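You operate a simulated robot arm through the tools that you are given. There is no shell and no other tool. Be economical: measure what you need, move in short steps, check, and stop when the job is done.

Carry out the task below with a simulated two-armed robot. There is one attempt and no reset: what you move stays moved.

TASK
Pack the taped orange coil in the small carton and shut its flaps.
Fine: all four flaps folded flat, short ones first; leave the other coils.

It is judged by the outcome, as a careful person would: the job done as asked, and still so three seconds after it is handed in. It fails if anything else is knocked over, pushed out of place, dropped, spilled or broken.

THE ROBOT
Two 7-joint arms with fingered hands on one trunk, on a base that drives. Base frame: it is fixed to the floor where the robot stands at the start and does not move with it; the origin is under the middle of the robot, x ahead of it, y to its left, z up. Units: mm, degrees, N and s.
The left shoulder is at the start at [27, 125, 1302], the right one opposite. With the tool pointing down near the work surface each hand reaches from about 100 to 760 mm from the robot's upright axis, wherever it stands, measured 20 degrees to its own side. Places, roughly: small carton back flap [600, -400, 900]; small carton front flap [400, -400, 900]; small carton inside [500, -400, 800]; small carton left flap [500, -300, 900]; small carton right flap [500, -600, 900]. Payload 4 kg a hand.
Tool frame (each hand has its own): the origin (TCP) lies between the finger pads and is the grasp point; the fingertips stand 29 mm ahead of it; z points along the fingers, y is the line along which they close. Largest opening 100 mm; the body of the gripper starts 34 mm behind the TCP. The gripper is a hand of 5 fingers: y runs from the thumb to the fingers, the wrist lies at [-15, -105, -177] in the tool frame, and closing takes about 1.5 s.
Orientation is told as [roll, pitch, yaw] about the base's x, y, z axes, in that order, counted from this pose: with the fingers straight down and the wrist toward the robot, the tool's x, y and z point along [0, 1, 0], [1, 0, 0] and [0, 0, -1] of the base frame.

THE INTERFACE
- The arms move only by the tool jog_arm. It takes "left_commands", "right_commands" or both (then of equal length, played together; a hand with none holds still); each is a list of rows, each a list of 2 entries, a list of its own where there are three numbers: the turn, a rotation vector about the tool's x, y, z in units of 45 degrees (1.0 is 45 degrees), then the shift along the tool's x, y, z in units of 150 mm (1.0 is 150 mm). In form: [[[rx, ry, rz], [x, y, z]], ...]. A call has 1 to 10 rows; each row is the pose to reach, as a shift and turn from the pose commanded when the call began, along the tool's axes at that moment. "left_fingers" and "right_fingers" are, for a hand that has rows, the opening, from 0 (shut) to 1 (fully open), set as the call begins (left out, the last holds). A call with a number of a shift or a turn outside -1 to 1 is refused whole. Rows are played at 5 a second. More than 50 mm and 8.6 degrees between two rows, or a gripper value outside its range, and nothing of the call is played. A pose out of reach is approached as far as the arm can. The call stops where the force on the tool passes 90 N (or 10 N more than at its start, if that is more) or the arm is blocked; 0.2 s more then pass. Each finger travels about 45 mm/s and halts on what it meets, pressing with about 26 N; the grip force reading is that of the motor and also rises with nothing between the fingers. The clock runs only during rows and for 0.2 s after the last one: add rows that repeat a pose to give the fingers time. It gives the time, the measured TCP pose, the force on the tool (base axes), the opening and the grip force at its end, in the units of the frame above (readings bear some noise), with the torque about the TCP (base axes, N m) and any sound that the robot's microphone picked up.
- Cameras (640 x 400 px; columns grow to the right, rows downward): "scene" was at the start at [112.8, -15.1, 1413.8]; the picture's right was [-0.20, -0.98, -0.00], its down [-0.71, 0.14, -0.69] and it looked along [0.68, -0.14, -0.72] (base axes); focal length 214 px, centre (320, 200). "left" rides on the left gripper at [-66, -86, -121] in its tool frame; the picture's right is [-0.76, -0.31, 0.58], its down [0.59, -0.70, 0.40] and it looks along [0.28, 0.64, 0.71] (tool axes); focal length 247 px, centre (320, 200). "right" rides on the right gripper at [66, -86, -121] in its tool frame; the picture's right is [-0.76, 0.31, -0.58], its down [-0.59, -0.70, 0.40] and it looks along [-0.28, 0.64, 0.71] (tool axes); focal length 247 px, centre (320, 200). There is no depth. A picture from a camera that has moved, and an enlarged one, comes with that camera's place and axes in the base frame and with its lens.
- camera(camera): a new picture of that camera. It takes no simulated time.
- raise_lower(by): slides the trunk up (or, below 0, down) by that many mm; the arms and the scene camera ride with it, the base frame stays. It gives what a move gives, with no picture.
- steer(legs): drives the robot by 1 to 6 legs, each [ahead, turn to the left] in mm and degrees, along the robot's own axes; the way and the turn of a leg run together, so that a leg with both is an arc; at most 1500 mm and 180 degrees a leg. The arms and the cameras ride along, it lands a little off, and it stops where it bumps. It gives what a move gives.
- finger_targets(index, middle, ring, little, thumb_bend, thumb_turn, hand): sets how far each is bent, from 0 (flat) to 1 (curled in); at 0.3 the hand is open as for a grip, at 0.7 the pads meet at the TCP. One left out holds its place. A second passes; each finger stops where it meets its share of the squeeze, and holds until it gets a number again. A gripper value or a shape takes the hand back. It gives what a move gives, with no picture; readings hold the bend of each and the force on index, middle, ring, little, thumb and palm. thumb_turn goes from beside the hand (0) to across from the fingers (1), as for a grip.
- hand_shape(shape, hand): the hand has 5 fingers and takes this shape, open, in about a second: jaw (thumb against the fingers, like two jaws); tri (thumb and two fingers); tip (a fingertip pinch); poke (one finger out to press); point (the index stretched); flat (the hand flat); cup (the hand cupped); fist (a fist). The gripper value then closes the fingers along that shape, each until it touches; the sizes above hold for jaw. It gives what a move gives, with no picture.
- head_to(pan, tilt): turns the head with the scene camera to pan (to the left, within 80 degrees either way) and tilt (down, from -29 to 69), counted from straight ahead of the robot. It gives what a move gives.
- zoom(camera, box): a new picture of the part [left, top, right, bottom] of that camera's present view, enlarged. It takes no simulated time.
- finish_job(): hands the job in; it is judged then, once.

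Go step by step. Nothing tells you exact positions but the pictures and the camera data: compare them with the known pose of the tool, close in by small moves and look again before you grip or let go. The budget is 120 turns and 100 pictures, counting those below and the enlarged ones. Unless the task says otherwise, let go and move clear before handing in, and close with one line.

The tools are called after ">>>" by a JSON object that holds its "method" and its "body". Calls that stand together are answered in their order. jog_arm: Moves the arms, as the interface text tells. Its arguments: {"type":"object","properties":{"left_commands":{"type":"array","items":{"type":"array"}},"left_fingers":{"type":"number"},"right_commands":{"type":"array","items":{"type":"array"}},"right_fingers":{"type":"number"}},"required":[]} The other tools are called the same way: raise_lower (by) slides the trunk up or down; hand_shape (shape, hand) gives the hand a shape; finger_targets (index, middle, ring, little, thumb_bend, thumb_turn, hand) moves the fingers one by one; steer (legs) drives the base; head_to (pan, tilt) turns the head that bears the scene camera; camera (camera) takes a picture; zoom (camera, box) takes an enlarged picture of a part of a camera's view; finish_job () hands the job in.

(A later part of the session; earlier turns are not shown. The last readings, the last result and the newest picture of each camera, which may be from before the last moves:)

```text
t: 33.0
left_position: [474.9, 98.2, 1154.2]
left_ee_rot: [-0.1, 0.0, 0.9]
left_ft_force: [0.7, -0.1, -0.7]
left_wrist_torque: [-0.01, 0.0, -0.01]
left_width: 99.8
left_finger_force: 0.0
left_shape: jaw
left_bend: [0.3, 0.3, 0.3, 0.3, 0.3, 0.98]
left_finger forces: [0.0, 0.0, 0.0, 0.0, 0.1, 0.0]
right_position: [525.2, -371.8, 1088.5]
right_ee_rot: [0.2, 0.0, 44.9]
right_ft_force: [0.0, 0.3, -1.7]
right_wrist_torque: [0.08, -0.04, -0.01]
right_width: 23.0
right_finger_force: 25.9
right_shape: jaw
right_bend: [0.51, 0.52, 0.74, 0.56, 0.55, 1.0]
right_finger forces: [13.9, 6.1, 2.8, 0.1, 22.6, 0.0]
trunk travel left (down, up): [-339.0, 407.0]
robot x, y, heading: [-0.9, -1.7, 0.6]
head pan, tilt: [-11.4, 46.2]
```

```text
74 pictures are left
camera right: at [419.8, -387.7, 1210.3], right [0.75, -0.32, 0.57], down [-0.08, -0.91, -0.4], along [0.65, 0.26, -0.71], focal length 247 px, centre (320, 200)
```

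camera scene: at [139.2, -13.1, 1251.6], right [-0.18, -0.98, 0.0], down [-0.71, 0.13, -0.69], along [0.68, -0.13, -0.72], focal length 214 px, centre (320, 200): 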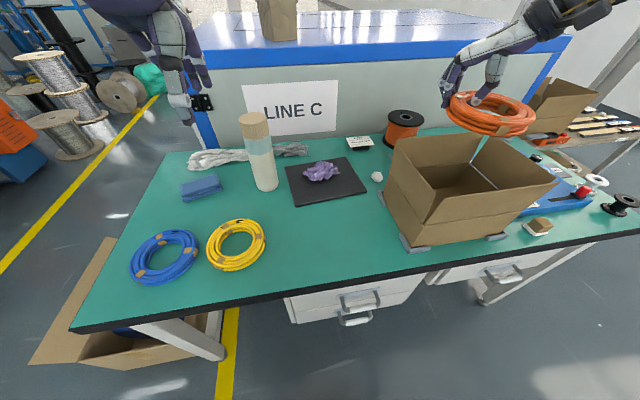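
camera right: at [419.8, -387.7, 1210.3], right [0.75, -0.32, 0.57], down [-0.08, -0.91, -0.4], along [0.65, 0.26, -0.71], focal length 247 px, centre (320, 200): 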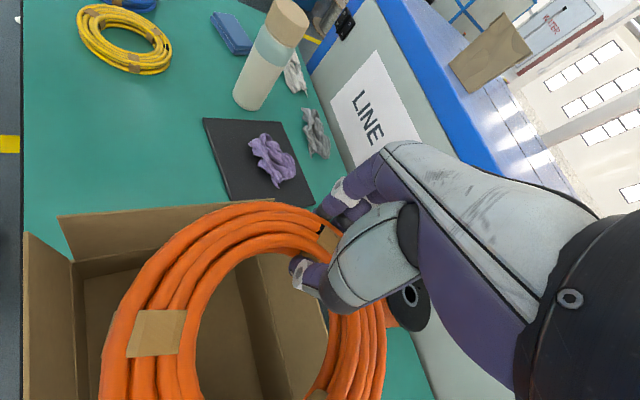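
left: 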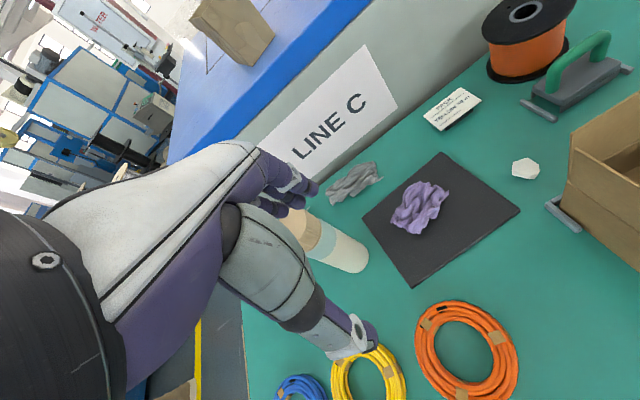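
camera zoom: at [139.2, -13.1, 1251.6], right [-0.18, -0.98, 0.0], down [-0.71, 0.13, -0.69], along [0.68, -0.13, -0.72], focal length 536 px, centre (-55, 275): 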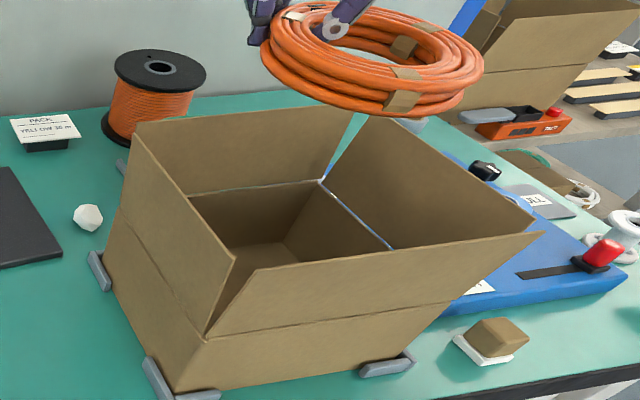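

The carton body is x 390–593, y −575…−308, with folds at z≈850 and near-vertical flaps up to about 950. I'll raise the trunk slightly for clearance, centre the coil over the carton and lower it partway.

>>> {"method": "raise_lower", "body": {"by": 40}}

>>> {"method": "jog_arm", "body": {"right_commands": [[[0, 0, 0], [-0.18, -0.09, 0.1]], [[0, 0, 0], [-0.18, -0.09, 0.35]], [[0, 0, 0], [-0.18, -0.09, 0.6]], [[0, 0, 0], [-0.18, -0.09, 0.6]]]}}

>>> {"method": "camera", "body": {"camera": "scene"}}

```text
t: 33.9
left_position: [475.3, 98.7, 1193.4]
left_ee_rot: [0.0, 0.1, 0.9]
left_ft_force: [0.0, -0.7, 0.0]
left_wrist_torque: [-0.02, -0.02, 0.0]
left_width: 100.0
left_finger_force: 0.2
left_shape: jaw
left_bend: [0.3, 0.3, 0.3, 0.3, 0.3, 0.98]
left_finger forces: [0.0, 0.0, 0.1, 0.0, 0.0, 0.0]
right_position: [526.0, -373.5, 1129.5]
right_ee_rot: [0.2, -0.1, 45.1]
right_ft_force: [-0.2, 0.7, -1.6]
right_wrist_torque: [0.05, -0.08, -0.01]
right_width: 23.3
right_finger_force: 26.2
right_shape: jaw
right_bend: [0.51, 0.52, 0.74, 0.56, 0.55, 1.0]
right_finger forces: [13.9, 6.0, 2.7, 0.1, 22.6, 0.0]
trunk travel left (down, up): [-379.0, 367.0]
robot x, y, heading: [1.5, 1.9, 0.9]
head pan, tilt: [-11.4, 46.2]
```

```text
t: 34.9
left_position: [475.2, 99.8, 1193.6]
left_ee_rot: [-0.1, 0.0, 0.9]
left_ft_force: [1.0, -0.6, -0.2]
left_wrist_torque: [-0.02, -0.01, 0.0]
left_width: 99.9
left_finger_force: 0.0
left_shape: jaw
left_bend: [0.3, 0.3, 0.3, 0.3, 0.3, 0.98]
left_finger forces: [0.0, 0.0, 0.1, 0.0, 0.1, 0.1]
right_position: [537.1, -399.5, 1040.4]
right_ee_rot: [0.3, 0.0, 45.0]
right_ft_force: [0.3, -0.2, -1.1]
right_wrist_torque: [0.02, -0.05, 0.0]
right_width: 23.5
right_finger_force: 26.7
right_shape: jaw
right_bend: [0.51, 0.52, 0.73, 0.56, 0.55, 1.0]
right_finger forces: [14.0, 6.0, 2.7, 0.0, 22.7, 0.0]
trunk travel left (down, up): [-379.0, 367.0]
robot x, y, heading: [-1.4, 1.5, 0.9]
head pan, tilt: [-11.4, 46.2]
```

```text
73 pictures are left
camera scene: at [130.2, -12.8, 1292.4], right [-0.18, -0.98, 0.0], down [-0.71, 0.13, -0.69], along [0.68, -0.13, -0.72], focal length 214 px, centre (320, 200)
```

scene: 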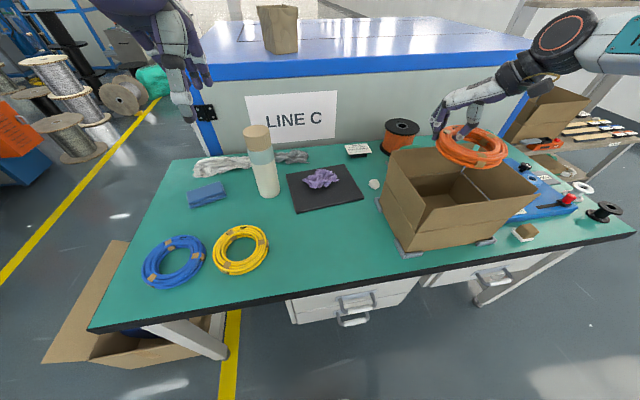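

The coil is over the carton and well lined up. I'll lower it to z≈950 and check.

>>> {"method": "jog_arm", "body": {"right_commands": [[[0, 0, 0], [0, -0.03, 0.2]], [[0, 0, 0], [0, -0.03, 0.4]], [[0, 0, 0], [0, -0.03, 0.6]], [[0, 0, 0], [0, -0.03, 0.6]]]}}

>>> {"method": "zoom", "body": {"camera": "scene", "box": [360, 50, 640, 250]}}

>>> {"method": "camera", "body": {"camera": "right"}}

```text
t: 35.9
left_position: [475.3, 98.8, 1193.9]
left_ee_rot: [0.0, 0.0, 0.9]
left_ft_force: [-0.2, -0.3, -0.2]
left_wrist_torque: [0.02, 0.02, 0.0]
left_width: 99.7
left_finger_force: 0.1
left_shape: jaw
left_bend: [0.3, 0.3, 0.3, 0.3, 0.3, 0.98]
left_finger forces: [0.1, 0.1, 0.0, 0.0, 0.1, 0.0]
right_position: [534.5, -405.2, 950.9]
right_ee_rot: [0.2, 0.1, 45.0]
right_ft_force: [0.6, 0.4, -0.9]
right_wrist_torque: [0.05, -0.05, 0.0]
right_width: 23.0
right_finger_force: 25.9
right_shape: jaw
right_bend: [0.51, 0.52, 0.73, 0.56, 0.55, 1.0]
right_finger forces: [13.8, 5.9, 2.7, 0.0, 22.6, 0.1]
trunk travel left (down, up): [-379.0, 367.0]
robot x, y, heading: [2.9, 0.6, 1.0]
head pan, tilt: [-11.4, 46.2]
```

```text
2.00 times, centred on (500, 150) of scene
camera zoom: at [130.3, -13.0, 1292.4], right [-0.18, -0.98, 0.0], down [-0.71, 0.13, -0.69], along [0.68, -0.13, -0.72], focal length 429 px, centre (-40, 300)
```

zoom: 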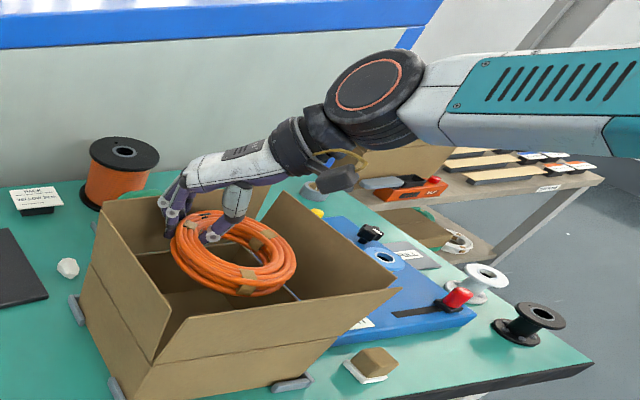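

```text
71 pictures are left
camera right: at [428.0, -419.6, 1072.7], right [0.75, -0.32, 0.57], down [-0.08, -0.91, -0.4], along [0.65, 0.25, -0.71], focal length 247 px, centre (320, 200)
```

right: 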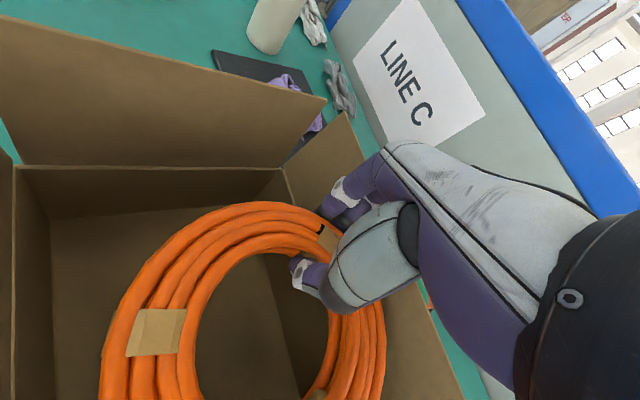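

The coil is entering cleanly, but the forearm runs level over the right flap. I'll go down in steps and watch that flap.

>>> {"method": "jog_arm", "body": {"right_commands": [[[0, 0, 0], [-0.02, -0.04, 0.15]], [[0, 0, 0], [-0.02, -0.04, 0.3]], [[0, 0, 0], [-0.02, -0.04, 0.5]], [[0, 0, 0], [-0.02, -0.04, 0.5]]]}}

>>> {"method": "zoom", "body": {"camera": "scene", "box": [360, 50, 640, 250]}}

```text
t: 36.9
left_position: [475.2, 98.2, 1193.7]
left_ee_rot: [-0.1, 0.0, 0.9]
left_ft_force: [-0.3, -0.9, -0.8]
left_wrist_torque: [0.04, -0.03, 0.0]
left_width: 99.6
left_finger_force: 0.0
left_shape: jaw
left_bend: [0.3, 0.3, 0.3, 0.3, 0.3, 0.98]
left_finger forces: [0.0, 0.1, 0.0, 0.0, 0.1, 0.0]
right_position: [530.2, -410.0, 874.8]
right_ee_rot: [0.2, -0.1, 45.0]
right_ft_force: [-0.4, 1.3, -0.9]
right_wrist_torque: [0.06, -0.07, 0.0]
right_width: 23.2
right_finger_force: 26.4
right_shape: jaw
right_bend: [0.51, 0.52, 0.73, 0.57, 0.55, 1.0]
right_finger forces: [13.9, 5.9, 2.8, 0.1, 22.6, 0.1]
trunk travel left (down, up): [-379.0, 367.0]
robot x, y, heading: [-0.2, 3.3, 0.9]
head pan, tilt: [-11.4, 46.2]
```

```text
2.00 times, centred on (500, 150) of scene
camera zoom: at [130.4, -13.1, 1292.4], right [-0.18, -0.98, 0.0], down [-0.71, 0.13, -0.69], along [0.68, -0.13, -0.72], focal length 429 px, centre (-40, 300)
```

zoom: 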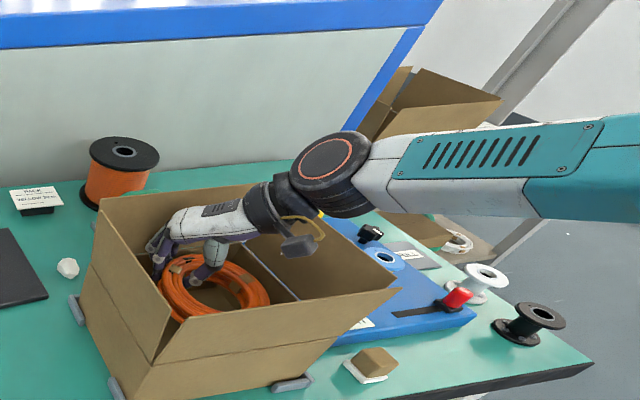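

Still clear. I'll continue down another 55 mm.

>>> {"method": "jog_arm", "body": {"right_commands": [[[0, 0, 0], [-0.02, -0.02, 0.12]], [[0, 0, 0], [-0.02, -0.02, 0.24]], [[0, 0, 0], [-0.02, -0.02, 0.36]], [[0, 0, 0], [-0.02, -0.02, 0.36]]]}}

>>> {"method": "zoom", "body": {"camera": "scene", "box": [370, 90, 570, 230]}}

>>> {"method": "camera", "body": {"camera": "right"}}

```text
t: 37.9
left_position: [474.5, 97.7, 1194.0]
left_ee_rot: [0.0, 0.1, 0.9]
left_ft_force: [-0.3, -0.6, 0.6]
left_wrist_torque: [0.01, -0.01, 0.01]
left_width: 99.9
left_finger_force: 0.1
left_shape: jaw
left_bend: [0.3, 0.3, 0.3, 0.3, 0.3, 0.98]
left_finger forces: [0.1, 0.1, 0.0, 0.0, 0.1, 0.0]
right_position: [521.3, -409.3, 829.2]
right_ee_rot: [0.1, 0.0, 45.0]
right_ft_force: [-0.4, -0.3, -0.9]
right_wrist_torque: [0.03, -0.07, -0.02]
right_width: 22.9
right_finger_force: 26.0
right_shape: jaw
right_bend: [0.51, 0.52, 0.73, 0.57, 0.55, 1.0]
right_finger forces: [13.7, 5.9, 2.8, 0.0, 22.5, 0.0]
right hand out of reach, approached as far as the arm can: row 3, 4
trunk travel left (down, up): [-379.0, 367.0]
robot x, y, heading: [-3.0, -5.8, 0.8]
head pan, tilt: [-11.4, 46.2]
```

```text
2.86 times, centred on (470, 160) of scene
camera zoom: at [130.6, -13.1, 1292.3], right [-0.18, -0.98, 0.0], down [-0.71, 0.13, -0.69], along [0.68, -0.13, -0.72], focal length 613 px, centre (-109, 314)
```

zoom: 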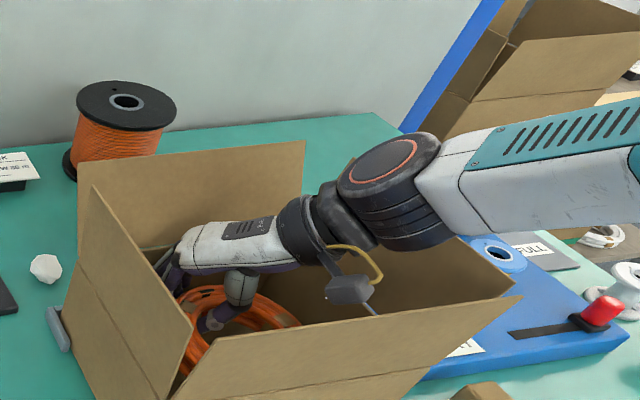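

```text
68 pictures are left
camera right: at [415.7, -424.8, 950.6], right [0.75, -0.32, 0.57], down [-0.08, -0.91, -0.4], along [0.65, 0.25, -0.71], focal length 247 px, centre (320, 200)
```

right: 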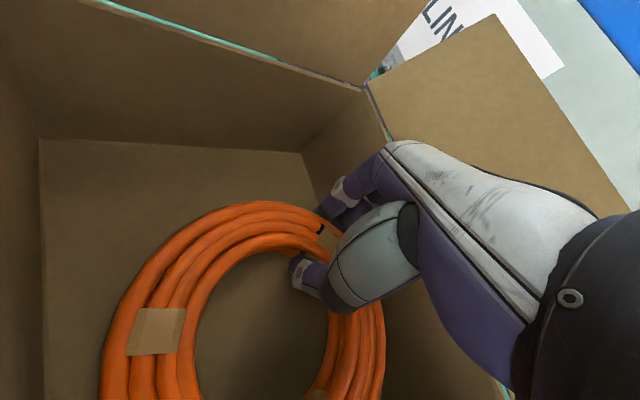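

The arm's reach ends at z≈829, so I'll lower the trunk 25 mm to set the coil nearly on the carton floor.

>>> {"method": "raise_lower", "body": {"by": -27}}

>>> {"method": "zoom", "body": {"camera": "scene", "box": [370, 90, 570, 230]}}

```text
t: 38.6
left_position: [474.9, 98.8, 1167.1]
left_ee_rot: [0.0, 0.0, 0.8]
left_ft_force: [0.1, -0.1, 0.1]
left_wrist_torque: [-0.01, -0.01, 0.02]
left_width: 99.8
left_finger_force: 0.1
left_shape: jaw
left_bend: [0.3, 0.3, 0.3, 0.3, 0.3, 0.98]
left_finger forces: [0.0, 0.0, 0.0, 0.1, 0.0, 0.0]
right_position: [521.1, -411.0, 802.7]
right_ee_rot: [0.2, -0.1, 45.0]
right_ft_force: [0.1, 0.1, -1.2]
right_wrist_torque: [0.03, -0.04, 0.03]
right_width: 22.9
right_finger_force: 25.9
right_shape: jaw
right_bend: [0.51, 0.52, 0.73, 0.57, 0.55, 1.0]
right_finger forces: [13.9, 6.0, 2.8, 0.0, 22.6, 0.0]
trunk travel left (down, up): [-352.0, 394.0]
robot x, y, heading: [0.7, 1.7, 0.8]
head pan, tilt: [-11.4, 46.2]
```

```text
2.86 times, centred on (470, 160) of scene
camera zoom: at [135.8, -13.0, 1264.9], right [-0.18, -0.98, 0.0], down [-0.71, 0.13, -0.69], along [0.68, -0.13, -0.72], focal length 613 px, centre (-109, 314)
```

zoom: 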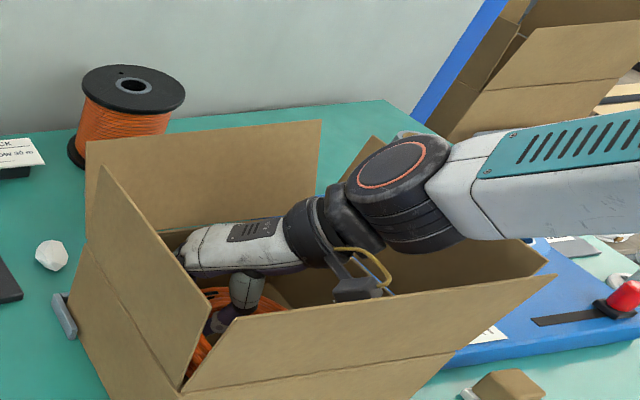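

The coil is about 10 mm above the floor. I'll lower it a touch more and open partway to release it.

>>> {"method": "raise_lower", "body": {"by": -8}}

>>> {"method": "jog_arm", "body": {"right_commands": [[[0, 0, 0], [0, 0, 0]], [[0, 0, 0], [0, 0, 0]], [[0, 0, 0], [0, 0, 0]], [[0, 0, 0], [0, 0, 0]], [[0, 0, 0], [0, 0, 0]], [[0, 0, 0], [0, 0, 0]]], "right_fingers": 0.75}}

>>> {"method": "camera", "body": {"camera": "right"}}

```text
t: 39.2
left_position: [475.1, 98.1, 1159.8]
left_ee_rot: [0.1, -0.1, 1.0]
left_ft_force: [0.8, 0.9, -0.1]
left_wrist_torque: [0.02, 0.04, -0.01]
left_width: 100.0
left_finger_force: 0.0
left_shape: jaw
left_bend: [0.3, 0.3, 0.3, 0.3, 0.3, 0.98]
left_finger forces: [0.1, 0.0, 0.0, 0.0, 0.1, 0.0]
right_position: [521.4, -411.5, 794.9]
right_ee_rot: [0.2, 0.0, 45.0]
right_ft_force: [-0.5, 0.0, 3.4]
right_wrist_torque: [0.01, 0.02, 0.01]
right_width: 23.3
right_finger_force: 26.1
right_shape: jaw
right_bend: [0.51, 0.52, 0.73, 0.57, 0.73, 1.0]
right_finger forces: [14.4, 6.3, 2.9, 0.0, 24.4, 0.1]
trunk travel left (down, up): [-344.0, 402.0]
robot x, y, heading: [0.3, -0.4, 0.9]
head pan, tilt: [-11.4, 46.2]
```

```text
t: 40.6
left_position: [473.1, 99.1, 1159.5]
left_ee_rot: [0.1, 0.0, 0.9]
left_ft_force: [-0.1, -0.9, 0.1]
left_wrist_torque: [-0.02, 0.01, -0.02]
left_width: 99.9
left_finger_force: 0.0
left_shape: jaw
left_bend: [0.3, 0.3, 0.3, 0.3, 0.3, 0.98]
left_finger forces: [0.0, 0.0, 0.2, 0.1, 0.1, 0.0]
right_position: [520.7, -412.0, 795.1]
right_ee_rot: [0.2, 0.0, 45.0]
right_ft_force: [-13.2, -3.6, 3.7]
right_wrist_torque: [-0.01, -0.17, -0.19]
right_width: 74.4
right_finger_force: 0.0
right_shape: jaw
right_bend: [0.4, 0.34, 0.27, 0.44, 0.31, 0.99]
right_finger forces: [0.0, 0.0, 5.5, 7.4, 1.7, 0.0]
trunk travel left (down, up): [-344.0, 402.0]
robot x, y, heading: [0.7, -1.0, 0.8]
head pan, tilt: [-11.4, 46.2]
```

```text
66 pictures are left
camera right: at [414.4, -427.0, 916.8], right [0.75, -0.32, 0.57], down [-0.08, -0.91, -0.4], along [0.65, 0.25, -0.71], focal length 247 px, centre (320, 200)
```

right: 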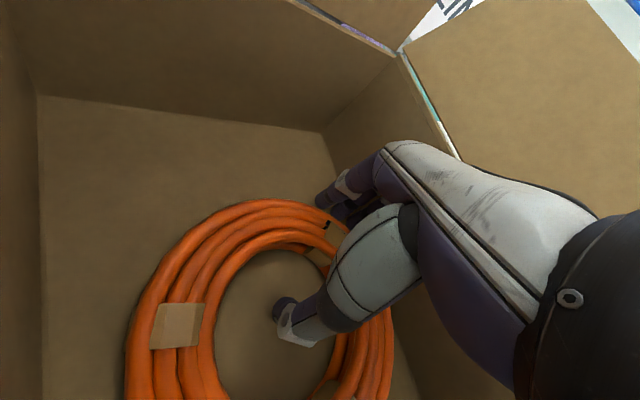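

The coil lies on the carton floor and is released, and the outer fingers lightly touch the back wall. I'll relax the opening slightly and lift straight out.

>>> {"method": "jog_arm", "body": {"right_commands": [[[0, 0, 0], [0, -0.03, 0]], [[0, 0, 0], [0, -0.05, 0]], [[0, 0, 0], [0, -0.05, -0.1]], [[0, 0, 0], [0, -0.05, -0.25]], [[0, 0, 0], [0, -0.05, -0.45]], [[0, 0, 0], [0, -0.05, -0.7]], [[0, 0, 0], [0, -0.05, -1]]], "right_fingers": 0.62}}

>>> {"method": "jog_arm", "body": {"right_commands": [[[0, 0, 0], [0, 0, -0.3]], [[0, 0, 0], [0, 0, -0.6]], [[0, 0, 0], [0, 0, -0.9]]]}}

>>> {"method": "camera", "body": {"camera": "scene"}}

>>> {"method": "camera", "body": {"camera": "right"}}

```text
t: 42.2
left_position: [473.2, 99.4, 1159.5]
left_ee_rot: [0.0, 0.1, 0.9]
left_ft_force: [0.0, 0.7, 0.1]
left_wrist_torque: [0.02, -0.01, 0.05]
left_width: 99.8
left_finger_force: 0.0
left_shape: jaw
left_bend: [0.3, 0.3, 0.3, 0.3, 0.3, 0.98]
left_finger forces: [0.0, 0.0, 0.1, 0.0, 0.0, 0.0]
right_position: [519.2, -419.0, 946.6]
right_ee_rot: [0.2, 0.1, 45.0]
right_ft_force: [0.1, 0.3, -0.1]
right_wrist_torque: [-0.04, -0.02, 0.0]
right_width: 23.4
right_finger_force: 25.5
right_shape: jaw
right_bend: [0.71, 0.7, 0.73, 0.55, 0.53, 1.0]
right_finger forces: [0.0, 0.1, 0.1, 0.1, 0.0, 0.0]
trunk travel left (down, up): [-344.0, 402.0]
robot x, y, heading: [0.4, -3.8, 0.5]
head pan, tilt: [-11.4, 46.2]
```

```text
t: 43.0
left_position: [474.1, 98.9, 1159.3]
left_ee_rot: [0.0, 0.0, 0.9]
left_ft_force: [0.5, -0.1, 0.6]
left_wrist_torque: [0.0, 0.01, -0.02]
left_width: 99.9
left_finger_force: 0.0
left_shape: jaw
left_bend: [0.3, 0.3, 0.3, 0.3, 0.3, 0.98]
left_finger forces: [0.0, 0.1, 0.1, 0.0, 0.0, 0.0]
right_position: [516.1, -419.4, 1080.0]
right_ee_rot: [0.2, 0.0, 45.0]
right_ft_force: [0.0, 0.1, 0.2]
right_wrist_torque: [-0.02, 0.0, 0.01]
right_width: 23.8
right_finger_force: 26.1
right_shape: jaw
right_bend: [0.71, 0.7, 0.7, 0.73, 0.53, 1.0]
right_finger forces: [0.1, 0.1, 0.1, 0.1, 0.1, 0.0]
trunk travel left (down, up): [-344.0, 402.0]
robot x, y, heading: [0.0, 1.4, 1.0]
head pan, tilt: [-11.4, 46.2]
```

```text
65 pictures are left
camera scene: at [137.6, -12.5, 1256.8], right [-0.18, -0.98, 0.0], down [-0.71, 0.13, -0.69], along [0.68, -0.13, -0.72], focal length 214 px, centre (320, 200)
```

scene: 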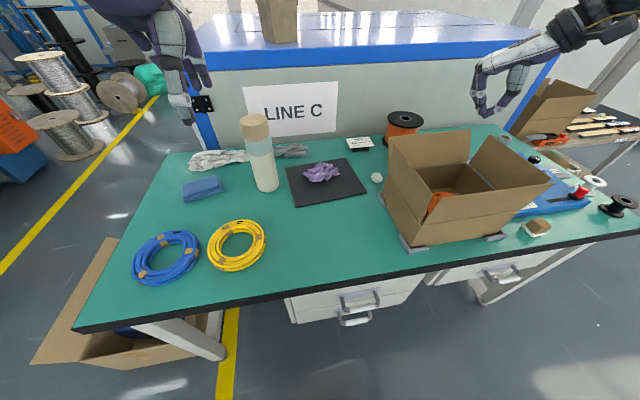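

```text
64 pictures are left
camera right: at [410.5, -434.0, 1201.3], right [0.75, -0.32, 0.57], down [-0.08, -0.91, -0.4], along [0.65, 0.25, -0.71], focal length 247 px, centre (320, 200)
```

right: 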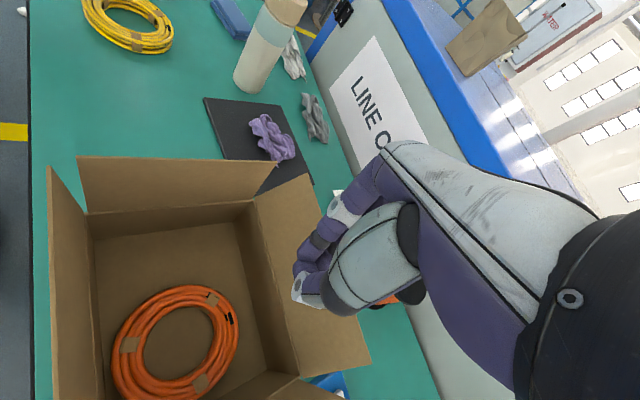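

The coil lies in the carton and nothing else moved. Next is the left (short) flap: I'll bring the closed right hand outside it at yaw 0, to push it inward.

>>> {"method": "jog_arm", "body": {"right_commands": [[[0, 0, 0.15], [0.2, 0.15, 0]], [[0, 0, 0.3], [0.4, 0.3, 0]], [[0, 0, 0.45], [0.6, 0.45, 0]], [[0, 0, 0.6], [0.8, 0.6, 0]], [[0, 0, 0.75], [0.9, 0.75, 0]], [[0, 0, 0.88], [1, 0.8, 0]], [[0, 0, 1], [1, 0.85, 0]]]}}

>>> {"method": "jog_arm", "body": {"right_commands": [[[0, 0, 0], [0.15, 0, 0.2]], [[0, 0, 0], [0.25, 0, 0.4]], [[0, 0, 0], [0.25, 0, 0.6]], [[0, 0, 0], [0.25, 0, 0.8]], [[0, 0, 0], [0.25, 0, 0.9]]]}}

>>> {"method": "camera", "body": {"camera": "scene"}}

```text
t: 44.6
left_position: [474.0, 99.3, 1158.9]
left_ee_rot: [0.0, 0.1, 1.0]
left_ft_force: [0.0, 0.5, -0.1]
left_wrist_torque: [0.0, 0.0, -0.01]
left_width: 99.8
left_finger_force: 0.1
left_shape: jaw
left_bend: [0.3, 0.3, 0.3, 0.3, 0.3, 0.98]
left_finger forces: [0.0, 0.1, 0.0, 0.0, 0.0, 0.1]
right_position: [501.6, -218.6, 1077.9]
right_ee_rot: [0.1, 0.2, 0.0]
right_ft_force: [-0.6, -1.2, -0.2]
right_wrist_torque: [0.0, 0.02, -0.02]
right_width: 23.7
right_finger_force: 25.8
right_shape: jaw
right_bend: [0.71, 0.7, 0.7, 0.73, 0.53, 1.0]
right_finger forces: [0.1, 0.0, 0.0, 0.0, 0.0, 0.1]
trunk travel left (down, up): [-344.0, 402.0]
robot x, y, heading: [-1.9, -1.6, 0.8]
head pan, tilt: [-11.4, 46.2]
```

```text
t: 45.8
left_position: [474.6, 98.5, 1159.2]
left_ee_rot: [0.1, 0.1, 0.9]
left_ft_force: [-0.2, 0.1, -0.1]
left_wrist_torque: [0.0, 0.02, -0.01]
left_width: 99.6
left_finger_force: 0.1
left_shape: jaw
left_bend: [0.3, 0.3, 0.3, 0.3, 0.3, 0.98]
left_finger forces: [0.0, 0.0, 0.1, 0.0, 0.1, 0.0]
right_position: [500.2, -185.8, 945.0]
right_ee_rot: [0.1, 0.1, 0.1]
right_ft_force: [0.1, -0.8, 0.0]
right_wrist_torque: [0.0, 0.0, 0.0]
right_width: 23.2
right_finger_force: 26.2
right_shape: jaw
right_bend: [0.71, 0.7, 0.7, 0.73, 0.53, 1.0]
right_finger forces: [0.0, 0.1, 0.0, 0.0, 0.0, 0.0]
trunk travel left (down, up): [-344.0, 402.0]
robot x, y, heading: [-4.2, 0.1, 0.7]
head pan, tilt: [-11.4, 46.2]
```

```text
63 pictures are left
camera scene: at [138.1, -13.0, 1256.7], right [-0.18, -0.98, 0.0], down [-0.71, 0.13, -0.69], along [0.68, -0.13, -0.72], focal length 214 px, centre (320, 200)
```

scene: 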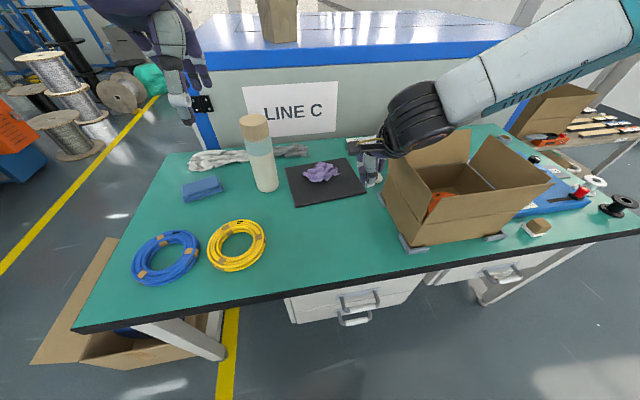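

The hand is outside the left flap. I'll push to the right (−y) slowly.

>>> {"method": "jog_arm", "body": {"right_commands": [[[0, 0, 0], [-0.2, 0, 0]], [[0, 0, 0], [-0.4, 0, 0]], [[0, 0, 0], [-0.55, 0, 0]], [[0, 0, 0], [-0.7, 0, 0]], [[0, 0, 0], [-0.85, 0, 0]], [[0, 0, 0], [-1, 0, 0]]]}}

>>> {"method": "camera", "body": {"camera": "scene"}}

```text
t: 47.2
left_position: [475.0, 98.0, 1159.6]
left_ee_rot: [0.1, 0.0, 0.9]
left_ft_force: [-0.1, -0.4, 0.4]
left_wrist_torque: [0.0, 0.02, -0.01]
left_width: 99.7
left_finger_force: 0.1
left_shape: jaw
left_bend: [0.3, 0.3, 0.3, 0.3, 0.3, 0.98]
left_finger forces: [0.1, 0.0, 0.0, 0.0, 0.0, 0.0]
right_position: [502.0, -333.7, 945.8]
right_ee_rot: [0.2, 0.0, 0.0]
right_ft_force: [0.0, 0.3, -0.6]
right_wrist_torque: [0.0, 0.03, -0.01]
right_width: 23.2
right_finger_force: 26.4
right_shape: jaw
right_bend: [0.71, 0.7, 0.7, 0.73, 0.53, 1.0]
right_finger forces: [0.0, 0.0, 0.1, 0.0, 0.0, 0.0]
trunk travel left (down, up): [-344.0, 402.0]
robot x, y, heading: [-2.4, 1.2, 0.9]
head pan, tilt: [-11.4, 46.2]
```

```text
62 pictures are left
camera scene: at [137.8, -13.3, 1256.7], right [-0.18, -0.98, 0.0], down [-0.71, 0.13, -0.69], along [0.68, -0.13, -0.72], focal length 214 px, centre (320, 200)
```

scene: 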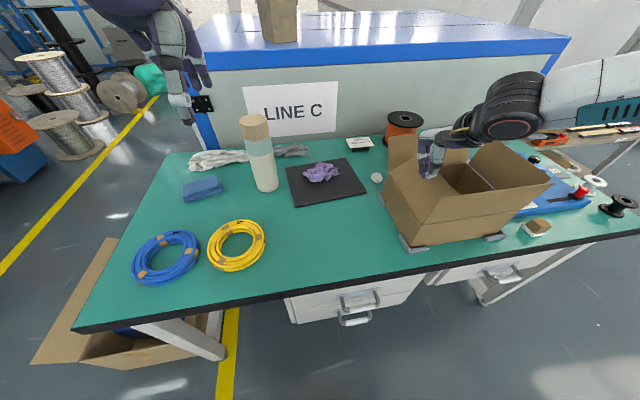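

The left flap is tilting inward with little force. I'll follow its arc further in and downward.

>>> {"method": "jog_arm", "body": {"right_commands": [[[0, 0, 0], [-0.15, 0, 0.05]], [[0, 0, 0], [-0.28, 0, 0.13]], [[0, 0, 0], [-0.38, 0, 0.24]], [[0, 0, 0], [-0.42, 0, 0.36]], [[0, 0, 0], [-0.42, 0, 0.45]]]}}

>>> {"method": "zoom", "body": {"camera": "scene", "box": [370, 90, 570, 250]}}

```text
t: 48.4
left_position: [470.2, 101.0, 1162.2]
left_ee_rot: [-0.1, -0.2, 0.7]
left_ft_force: [-0.2, 0.0, -0.3]
left_wrist_torque: [0.01, 0.04, 0.01]
left_width: 99.5
left_finger_force: 0.1
left_shape: jaw
left_bend: [0.3, 0.3, 0.3, 0.3, 0.3, 0.98]
left_finger forces: [0.0, 0.0, 0.0, 0.0, 0.0, 0.0]
right_position: [500.2, -395.5, 887.4]
right_ee_rot: [0.1, -0.8, 0.1]
right_ft_force: [-13.3, -2.7, 50.2]
right_wrist_torque: [0.07, 1.19, 0.08]
right_width: 24.2
right_finger_force: 25.7
right_shape: jaw
right_bend: [0.72, 0.7, 0.7, 0.73, 0.42, 1.0]
right_finger forces: [0.1, 0.0, 0.1, 0.0, 61.5, 0.0]
trunk travel left (down, up): [-344.0, 402.0]
robot x, y, heading: [2.3, 3.2, 1.1]
head pan, tilt: [-11.4, 46.2]
```

```text
2.50 times, centred on (470, 170) of scene
camera zoom: at [133.1, -10.6, 1258.3], right [-0.18, -0.98, 0.0], down [-0.71, 0.13, -0.7], along [0.68, -0.13, -0.72], focal length 536 px, centre (-55, 275)
```

zoom: 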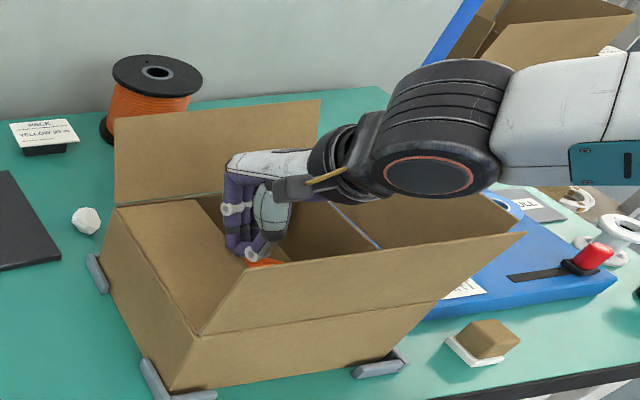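

The left flap appears folded down; the 50 N means I've reached its stop. I'll back off upward and check whether it stays.

>>> {"method": "jog_arm", "body": {"right_commands": [[[0, 0, 0], [0, 0, -0.2]], [[0, 0, 0], [0, 0, -0.5]], [[0, 0, 0], [0, 0, -0.8]], [[0, 0, 0], [0, 0, -1]]]}}

>>> {"method": "zoom", "body": {"camera": "scene", "box": [370, 90, 570, 250]}}

```text
t: 49.4
left_position: [475.6, 98.9, 1160.3]
left_ee_rot: [0.0, 0.1, 0.9]
left_ft_force: [0.2, 0.4, 0.1]
left_wrist_torque: [0.02, -0.02, 0.0]
left_width: 99.9
left_finger_force: 0.1
left_shape: jaw
left_bend: [0.3, 0.3, 0.3, 0.3, 0.3, 0.98]
left_finger forces: [0.1, 0.0, 0.1, 0.0, 0.0, 0.0]
right_position: [499.0, -397.9, 1029.0]
right_ee_rot: [0.1, 0.2, 0.0]
right_ft_force: [-0.4, -0.1, -0.6]
right_wrist_torque: [-0.01, -0.01, -0.01]
right_width: 23.1
right_finger_force: 25.7
right_shape: jaw
right_bend: [0.71, 0.7, 0.7, 0.73, 0.53, 1.0]
right_finger forces: [0.0, 0.0, 0.0, 0.0, 0.1, 0.0]
trunk travel left (down, up): [-344.0, 402.0]
robot x, y, heading: [2.1, -1.2, 0.9]
head pan, tilt: [-11.4, 46.2]
```

```text
2.50 times, centred on (470, 170) of scene
camera zoom: at [138.0, -13.0, 1256.7], right [-0.18, -0.98, 0.0], down [-0.71, 0.13, -0.69], along [0.68, -0.13, -0.72], focal length 536 px, centre (-55, 275)
```

zoom: 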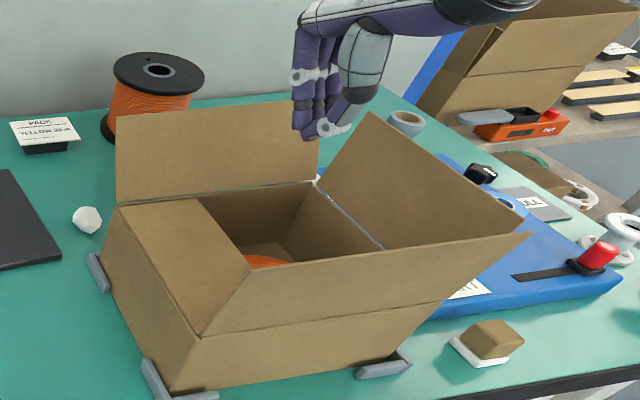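

The left flap stays flat and the carton hasn't moved. Now I'll move over to the outside of the right flap, staying above its top edge.

>>> {"method": "jog_arm", "body": {"right_commands": [[[0, 0, 0], [-0.25, 0, -0.1]], [[0, 0, 0], [-0.5, 0, -0.1]], [[0, 0, 0], [-0.75, 0, -0.1]], [[0, 0, 0], [-1, 0, -0.1]]]}}

>>> {"method": "jog_arm", "body": {"right_commands": [[[0, 0, 0], [-0.25, 0, 0]], [[0, 0, 0], [-0.5, 0, 0]], [[0, 0, 0], [-0.75, 0, 0]], [[0, 0, 0], [-0.75, 0, 0]]]}}

>>> {"method": "head_to", "body": {"pan": -35, "tilt": 40}}

>>> {"method": "camera", "body": {"camera": "scene"}}

```text
t: 50.4
left_position: [475.1, 99.1, 1159.1]
left_ee_rot: [0.0, -0.1, 1.0]
left_ft_force: [-0.6, -0.2, 0.0]
left_wrist_torque: [-0.03, 0.01, -0.02]
left_width: 99.8
left_finger_force: 0.1
left_shape: jaw
left_bend: [0.3, 0.3, 0.3, 0.3, 0.3, 0.98]
left_finger forces: [0.1, 0.0, 0.0, 0.1, 0.0, 0.0]
right_position: [498.1, -547.2, 1039.3]
right_ee_rot: [0.0, 0.0, 0.1]
right_ft_force: [-0.3, 0.0, -0.8]
right_wrist_torque: [0.05, 0.05, -0.01]
right_width: 23.4
right_finger_force: 26.1
right_shape: jaw
right_bend: [0.71, 0.7, 0.7, 0.73, 0.53, 1.0]
right_finger forces: [0.0, 0.0, 0.0, 0.2, 0.0, 0.0]
trunk travel left (down, up): [-344.0, 402.0]
robot x, y, heading: [1.0, -0.5, 0.8]
head pan, tilt: [-11.4, 46.2]
```

```text
t: 51.4
left_position: [474.5, 99.1, 1159.7]
left_ee_rot: [0.0, 0.1, 0.8]
left_ft_force: [-0.1, -0.2, -0.1]
left_wrist_torque: [-0.04, 0.04, -0.02]
left_width: 99.6
left_finger_force: 0.0
left_shape: jaw
left_bend: [0.3, 0.3, 0.3, 0.3, 0.3, 0.98]
left_finger forces: [0.0, 0.0, 0.1, 0.1, 0.0, 0.1]
right_position: [497.5, -661.1, 1042.0]
right_ee_rot: [0.1, 0.2, 0.0]
right_ft_force: [-0.2, -0.2, 0.5]
right_wrist_torque: [0.02, 0.0, -0.03]
right_width: 23.1
right_finger_force: 25.5
right_shape: jaw
right_bend: [0.71, 0.7, 0.7, 0.73, 0.53, 1.0]
right_finger forces: [0.1, 0.1, 0.0, 0.0, 0.1, 0.0]
trunk travel left (down, up): [-344.0, 402.0]
robot x, y, heading: [5.4, 3.5, 0.9]
head pan, tilt: [-11.4, 46.2]
```

```text
t: 52.2
left_position: [474.4, 97.7, 1159.7]
left_ee_rot: [0.0, 0.1, 1.0]
left_ft_force: [1.1, 0.0, -0.3]
left_wrist_torque: [0.01, -0.04, 0.01]
left_width: 99.7
left_finger_force: 0.0
left_shape: jaw
left_bend: [0.3, 0.3, 0.3, 0.3, 0.3, 0.98]
left_finger forces: [0.0, 0.0, 0.0, 0.0, 0.0, 0.0]
right_position: [498.0, -660.7, 1041.4]
right_ee_rot: [0.0, 0.2, -0.1]
right_ft_force: [0.0, -0.1, -0.7]
right_wrist_torque: [-0.01, -0.01, -0.02]
right_width: 23.1
right_finger_force: 26.1
right_shape: jaw
right_bend: [0.71, 0.7, 0.7, 0.73, 0.53, 1.0]
right_finger forces: [0.0, 0.0, 0.0, 0.1, 0.1, 0.0]
trunk travel left (down, up): [-344.0, 402.0]
robot x, y, heading: [-1.0, 2.7, 0.7]
head pan, tilt: [-35.0, 40.0]
```

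```text
59 pictures are left
camera scene: at [129.3, -46.1, 1265.6], right [-0.56, -0.83, 0.0], down [-0.53, 0.36, -0.77], along [0.63, -0.43, -0.64], focal length 214 px, centre (320, 200)
```

scene: 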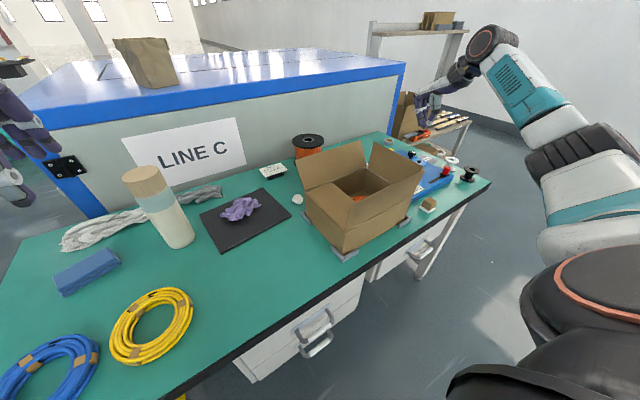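

The hand is beyond the right flap. I'll lower it and then push left (+y) against the flap.

>>> {"method": "jog_arm", "body": {"right_commands": [[[0, 0, 0], [0, 0, 0.25]], [[0, 0, 0], [0, 0, 0.5]], [[0, 0, 0], [0, 0, 0.65]], [[0, 0, 0], [0, 0, 0.65]]]}}

>>> {"method": "zoom", "body": {"camera": "scene", "box": [280, 50, 520, 260]}}

```text
t: 53.2
left_position: [474.5, 98.2, 1158.7]
left_ee_rot: [0.0, -0.1, 0.8]
left_ft_force: [0.1, -0.1, -0.1]
left_wrist_torque: [-0.01, 0.01, -0.01]
left_width: 99.7
left_finger_force: 0.0
left_shape: jaw
left_bend: [0.3, 0.3, 0.3, 0.3, 0.3, 0.98]
left_finger forces: [0.0, 0.0, 0.0, 0.0, 0.0, 0.1]
right_position: [499.8, -663.1, 946.7]
right_ee_rot: [0.0, 0.1, 0.0]
right_ft_force: [-0.5, 0.7, -0.4]
right_wrist_torque: [0.04, 0.03, 0.0]
right_width: 23.0
right_finger_force: 25.5
right_shape: jaw
right_bend: [0.71, 0.7, 0.7, 0.73, 0.53, 1.0]
right_finger forces: [0.1, 0.0, 0.0, 0.0, 0.0, 0.1]
trunk travel left (down, up): [-344.0, 402.0]
robot x, y, heading: [1.8, 2.4, 0.9]
head pan, tilt: [-35.0, 40.0]
```

```text
1.90 times, centred on (400, 155) of scene
camera zoom: at [129.1, -46.0, 1265.7], right [-0.56, -0.83, 0.0], down [-0.53, 0.36, -0.77], along [0.63, -0.43, -0.64], focal length 408 px, centre (168, 286)
```

zoom: 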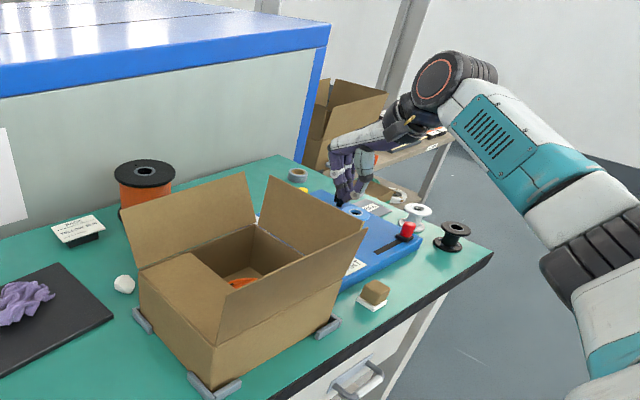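

Pushing the right flap inward along the same kind of arc.

>>> {"method": "jog_arm", "body": {"right_commands": [[[0, 0, 0], [0.25, 0, 0]], [[0, 0, 0], [0.42, 0, 0]], [[0, 0, 0], [0.55, 0, 0]], [[0, 0, 0], [0.68, 0, 0]], [[0, 0, 0], [0.8, 0, 0.08]], [[0, 0, 0], [0.9, 0, 0.18]], [[0, 0, 0], [0.97, 0, 0.28]], [[0, 0, 0], [0.97, 0, 0.34]]]}}

>>> {"method": "zoom", "body": {"camera": "scene", "box": [280, 50, 520, 260]}}

```text
t: 55.0
left_position: [474.5, 98.5, 1159.8]
left_ee_rot: [0.0, 0.0, 0.9]
left_ft_force: [-0.2, -0.1, -0.2]
left_wrist_torque: [-0.02, -0.02, -0.01]
left_width: 99.6
left_finger_force: 0.1
left_shape: jaw
left_bend: [0.3, 0.3, 0.3, 0.3, 0.3, 0.98]
left_finger forces: [0.0, 0.0, 0.0, 0.0, 0.0, 0.1]
right_position: [500.3, -513.9, 895.8]
right_ee_rot: [0.1, 0.2, -0.1]
right_ft_force: [-0.3, 0.0, -0.6]
right_wrist_torque: [0.02, 0.0, 0.02]
right_width: 23.0
right_finger_force: 26.3
right_shape: jaw
right_bend: [0.71, 0.7, 0.7, 0.73, 0.53, 1.0]
right_finger forces: [0.0, 0.0, 0.0, 0.0, 0.0, 0.0]
trunk travel left (down, up): [-344.0, 402.0]
robot x, y, heading: [1.9, 2.4, 0.6]
head pan, tilt: [-35.0, 40.0]
```

```text
1.90 times, centred on (400, 155) of scene
camera zoom: at [129.2, -46.2, 1265.6], right [-0.56, -0.83, 0.0], down [-0.53, 0.36, -0.77], along [0.63, -0.43, -0.64], focal length 408 px, centre (168, 286)
```

zoom: 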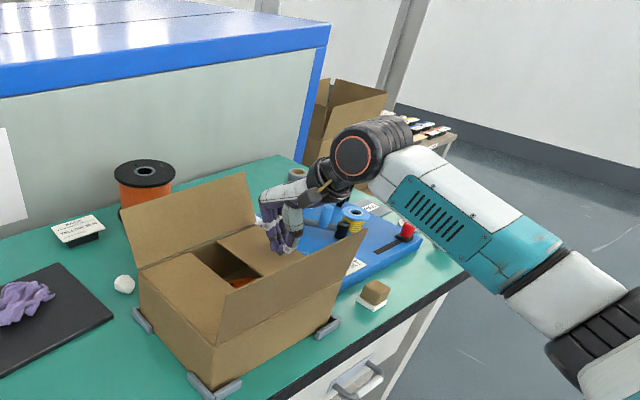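

The right flap is folded in under the hand. I'll press it lightly, lift off and check both short flaps.

>>> {"method": "jog_arm", "body": {"right_commands": [[[0, 0, 0], [0, 0, 0.03]], [[0, 0, 0], [0, 0, 0.05]], [[0, 0, 0], [0, 0, -0.2]], [[0, 0, 0], [0, 0, -0.5]], [[0, 0, 0], [0, 0, -0.8]], [[0, 0, 0], [0, 0, -1]]]}}

>>> {"method": "zoom", "body": {"camera": "scene", "box": [280, 100, 460, 260]}}

```text
t: 56.5
left_position: [473.5, 96.9, 1157.8]
left_ee_rot: [0.0, 0.0, 0.8]
left_ft_force: [-0.2, 0.9, 0.4]
left_wrist_torque: [-0.01, -0.01, 0.0]
left_width: 99.8
left_finger_force: 0.1
left_shape: jaw
left_bend: [0.3, 0.3, 0.3, 0.3, 0.3, 0.98]
left_finger forces: [0.1, 0.1, 0.0, 0.0, 0.0, 0.0]
right_position: [501.7, -513.6, 1044.8]
right_ee_rot: [0.0, 0.2, 0.1]
right_ft_force: [0.1, -0.3, 0.4]
right_wrist_torque: [0.01, 0.04, 0.0]
right_width: 23.1
right_finger_force: 26.0
right_shape: jaw
right_bend: [0.71, 0.7, 0.7, 0.73, 0.53, 1.0]
right_finger forces: [0.1, 0.0, 0.0, 0.0, 0.0, 0.0]
trunk travel left (down, up): [-344.0, 402.0]
robot x, y, heading: [1.6, -1.1, 0.8]
head pan, tilt: [-35.0, 40.0]
```

```text
2.50 times, centred on (370, 180) of scene
camera zoom: at [129.2, -46.0, 1265.6], right [-0.56, -0.83, 0.0], down [-0.53, 0.36, -0.77], along [0.63, -0.43, -0.64], focal length 536 px, centre (195, 250)
```

zoom: 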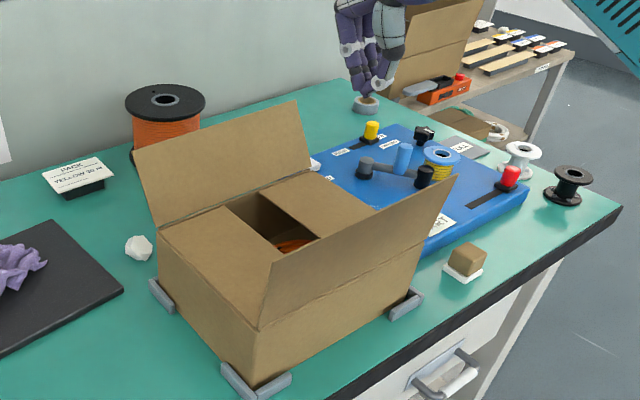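

Both short flaps lie flat. Now the front flap: I'll bring the hand back over it to the robot's side.

>>> {"method": "jog_arm", "body": {"right_commands": [[[0, 0, 0], [0.12, -0.25, 0]], [[0, 0, 0], [0.24, -0.5, 0]], [[0, 0, 0], [0.36, -0.75, 0]], [[0, 0, 0], [0.48, -1, 0]]]}}

>>> {"method": "jog_arm", "body": {"right_commands": [[[0, 0, 0], [0, -0.25, 0]], [[0, 0, 0], [0, -0.4, 0.2]], [[0, 0, 0], [0, -0.4, 0.45]], [[0, 0, 0], [0, -0.4, 0.67]], [[0, 0, 0], [0, -0.4, 0.67]]]}}

>>> {"method": "camera", "body": {"camera": "scene"}}

```text
t: 57.5
left_position: [474.0, 99.3, 1159.3]
left_ee_rot: [0.0, 0.0, 0.9]
left_ft_force: [0.2, -0.4, -0.4]
left_wrist_torque: [-0.01, 0.01, 0.01]
left_width: 99.7
left_finger_force: 0.1
left_shape: jaw
left_bend: [0.3, 0.3, 0.3, 0.3, 0.3, 0.98]
left_finger forces: [0.0, 0.0, 0.1, 0.1, 0.0, 0.0]
right_position: [349.8, -439.9, 1045.0]
right_ee_rot: [0.1, 0.1, 0.0]
right_ft_force: [-0.4, 0.4, -0.3]
right_wrist_torque: [0.02, -0.04, 0.03]
right_width: 23.0
right_finger_force: 26.0
right_shape: jaw
right_bend: [0.71, 0.7, 0.7, 0.73, 0.53, 1.0]
right_finger forces: [0.1, 0.1, 0.0, 0.1, 0.0, 0.0]
trunk travel left (down, up): [-344.0, 402.0]
robot x, y, heading: [-0.8, -4.2, 0.5]
head pan, tilt: [-35.0, 40.0]
```

```text
t: 58.6
left_position: [474.2, 98.2, 1158.5]
left_ee_rot: [0.0, 0.1, 0.9]
left_ft_force: [0.6, -0.2, -0.1]
left_wrist_torque: [-0.01, 0.0, 0.01]
left_width: 100.1
left_finger_force: 0.1
left_shape: jaw
left_bend: [0.3, 0.3, 0.3, 0.3, 0.3, 0.98]
left_finger forces: [0.0, 0.0, 0.0, 0.0, 0.0, 0.0]
right_position: [288.3, -442.3, 943.9]
right_ee_rot: [0.1, 0.2, -0.1]
right_ft_force: [0.0, -1.0, 0.0]
right_wrist_torque: [-0.02, 0.02, -0.01]
right_width: 23.1
right_finger_force: 26.1
right_shape: jaw
right_bend: [0.71, 0.7, 0.7, 0.73, 0.53, 1.0]
right_finger forces: [0.0, 0.0, 0.0, 0.0, 0.0, 0.0]
trunk travel left (down, up): [-344.0, 402.0]
robot x, y, heading: [0.6, -0.2, 1.1]
head pan, tilt: [-35.0, 40.0]
```

```text
55 pictures are left
camera scene: at [129.2, -46.0, 1265.7], right [-0.56, -0.83, 0.0], down [-0.53, 0.36, -0.77], along [0.63, -0.43, -0.64], focal length 214 px, centre (320, 200)
```

scene: 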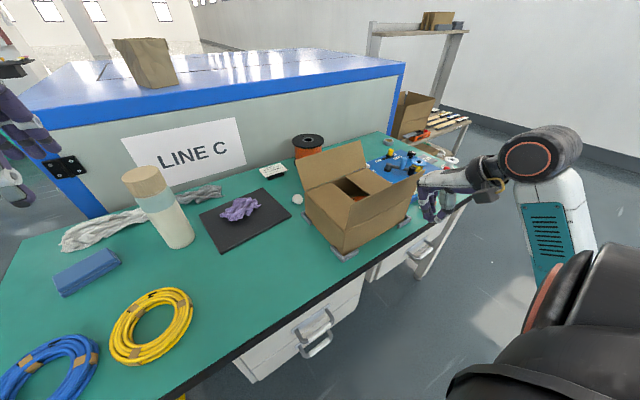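

The hand is in front of the front flap. Pushing forward (+x).

>>> {"method": "jog_arm", "body": {"right_commands": [[[0, 0, 0], [0, 0.25, 0]], [[0, 0, 0], [0, 0.42, 0]], [[0, 0, 0], [0, 0.55, 0]], [[0, 0, 0], [0, 0.7, 0]], [[0, 0, 0], [0, 0.85, 0.03]], [[0, 0, 0], [0, 1, 0.1]]]}}

>>> {"method": "zoom", "body": {"camera": "scene", "box": [280, 100, 520, 260]}}

```text
t: 60.0
left_position: [474.3, 97.9, 1159.3]
left_ee_rot: [0.1, 0.1, 0.8]
left_ft_force: [0.8, 0.4, -0.2]
left_wrist_torque: [0.01, 0.03, -0.02]
left_width: 99.8
left_finger_force: 0.2
left_shape: jaw
left_bend: [0.3, 0.3, 0.3, 0.3, 0.3, 0.98]
left_finger forces: [0.1, 0.0, 0.0, 0.0, 0.1, 0.1]
right_position: [440.1, -441.7, 932.0]
right_ee_rot: [0.2, 0.2, 0.0]
right_ft_force: [0.5, -0.1, 0.7]
right_wrist_torque: [0.02, -0.05, -0.03]
right_width: 23.0
right_finger_force: 26.2
right_shape: jaw
right_bend: [0.71, 0.7, 0.7, 0.73, 0.53, 1.0]
right_finger forces: [0.0, 0.0, 0.0, 0.0, 0.0, 0.0]
trunk travel left (down, up): [-344.0, 402.0]
robot x, y, heading: [1.4, 0.1, 0.7]
head pan, tilt: [-35.0, 40.0]
```

```text
2.50 times, centred on (400, 180) of scene
camera zoom: at [129.5, -46.1, 1265.6], right [-0.56, -0.83, 0.0], down [-0.53, 0.36, -0.77], along [0.63, -0.43, -0.64], focal length 536 px, centre (120, 250)
```

zoom: 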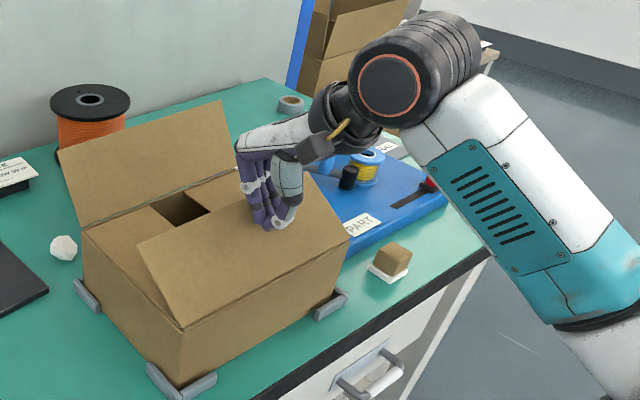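

The front flap is well past halfway. Following it down to flat.

>>> {"method": "jog_arm", "body": {"right_commands": [[[0, 0, 0], [0, 0.1, 0.08]], [[0, 0, 0], [0, 0.18, 0.16]], [[0, 0, 0], [0, 0.2, 0.24]], [[0, 0, 0], [0, 0.2, 0.27]], [[0, 0, 0], [0, 0.2, 0.27]]]}}

>>> {"method": "zoom", "body": {"camera": "scene", "box": [280, 100, 520, 260]}}

```text
t: 61.2
left_position: [471.7, 99.7, 1160.7]
left_ee_rot: [0.0, -0.1, 0.9]
left_ft_force: [0.4, -0.4, 0.4]
left_wrist_torque: [-0.03, -0.02, -0.02]
left_width: 99.7
left_finger_force: 0.1
left_shape: jaw
left_bend: [0.3, 0.3, 0.3, 0.3, 0.3, 0.98]
left_finger forces: [0.1, 0.0, 0.0, 0.0, 0.0, 0.1]
right_position: [470.3, -441.4, 892.7]
right_ee_rot: [-0.1, -0.3, 0.0]
right_ft_force: [-4.5, -0.2, 31.0]
right_wrist_torque: [0.07, 0.58, 0.04]
right_width: 24.0
right_finger_force: 25.8
right_shape: jaw
right_bend: [0.71, 0.7, 0.7, 0.73, 0.49, 1.0]
right_finger forces: [0.0, 0.0, 0.1, 0.0, 42.9, 0.0]
trunk travel left (down, up): [-344.0, 402.0]
robot x, y, heading: [1.8, 5.0, 0.7]
head pan, tilt: [-35.0, 40.0]
```

```text
2.50 times, centred on (400, 180) of scene
camera zoom: at [126.6, -44.1, 1266.4], right [-0.56, -0.83, 0.0], down [-0.53, 0.36, -0.77], along [0.64, -0.43, -0.64], focal length 536 px, centre (120, 250)
```

zoom: 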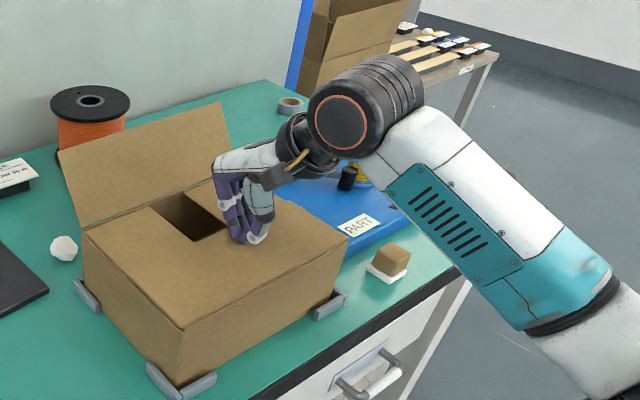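

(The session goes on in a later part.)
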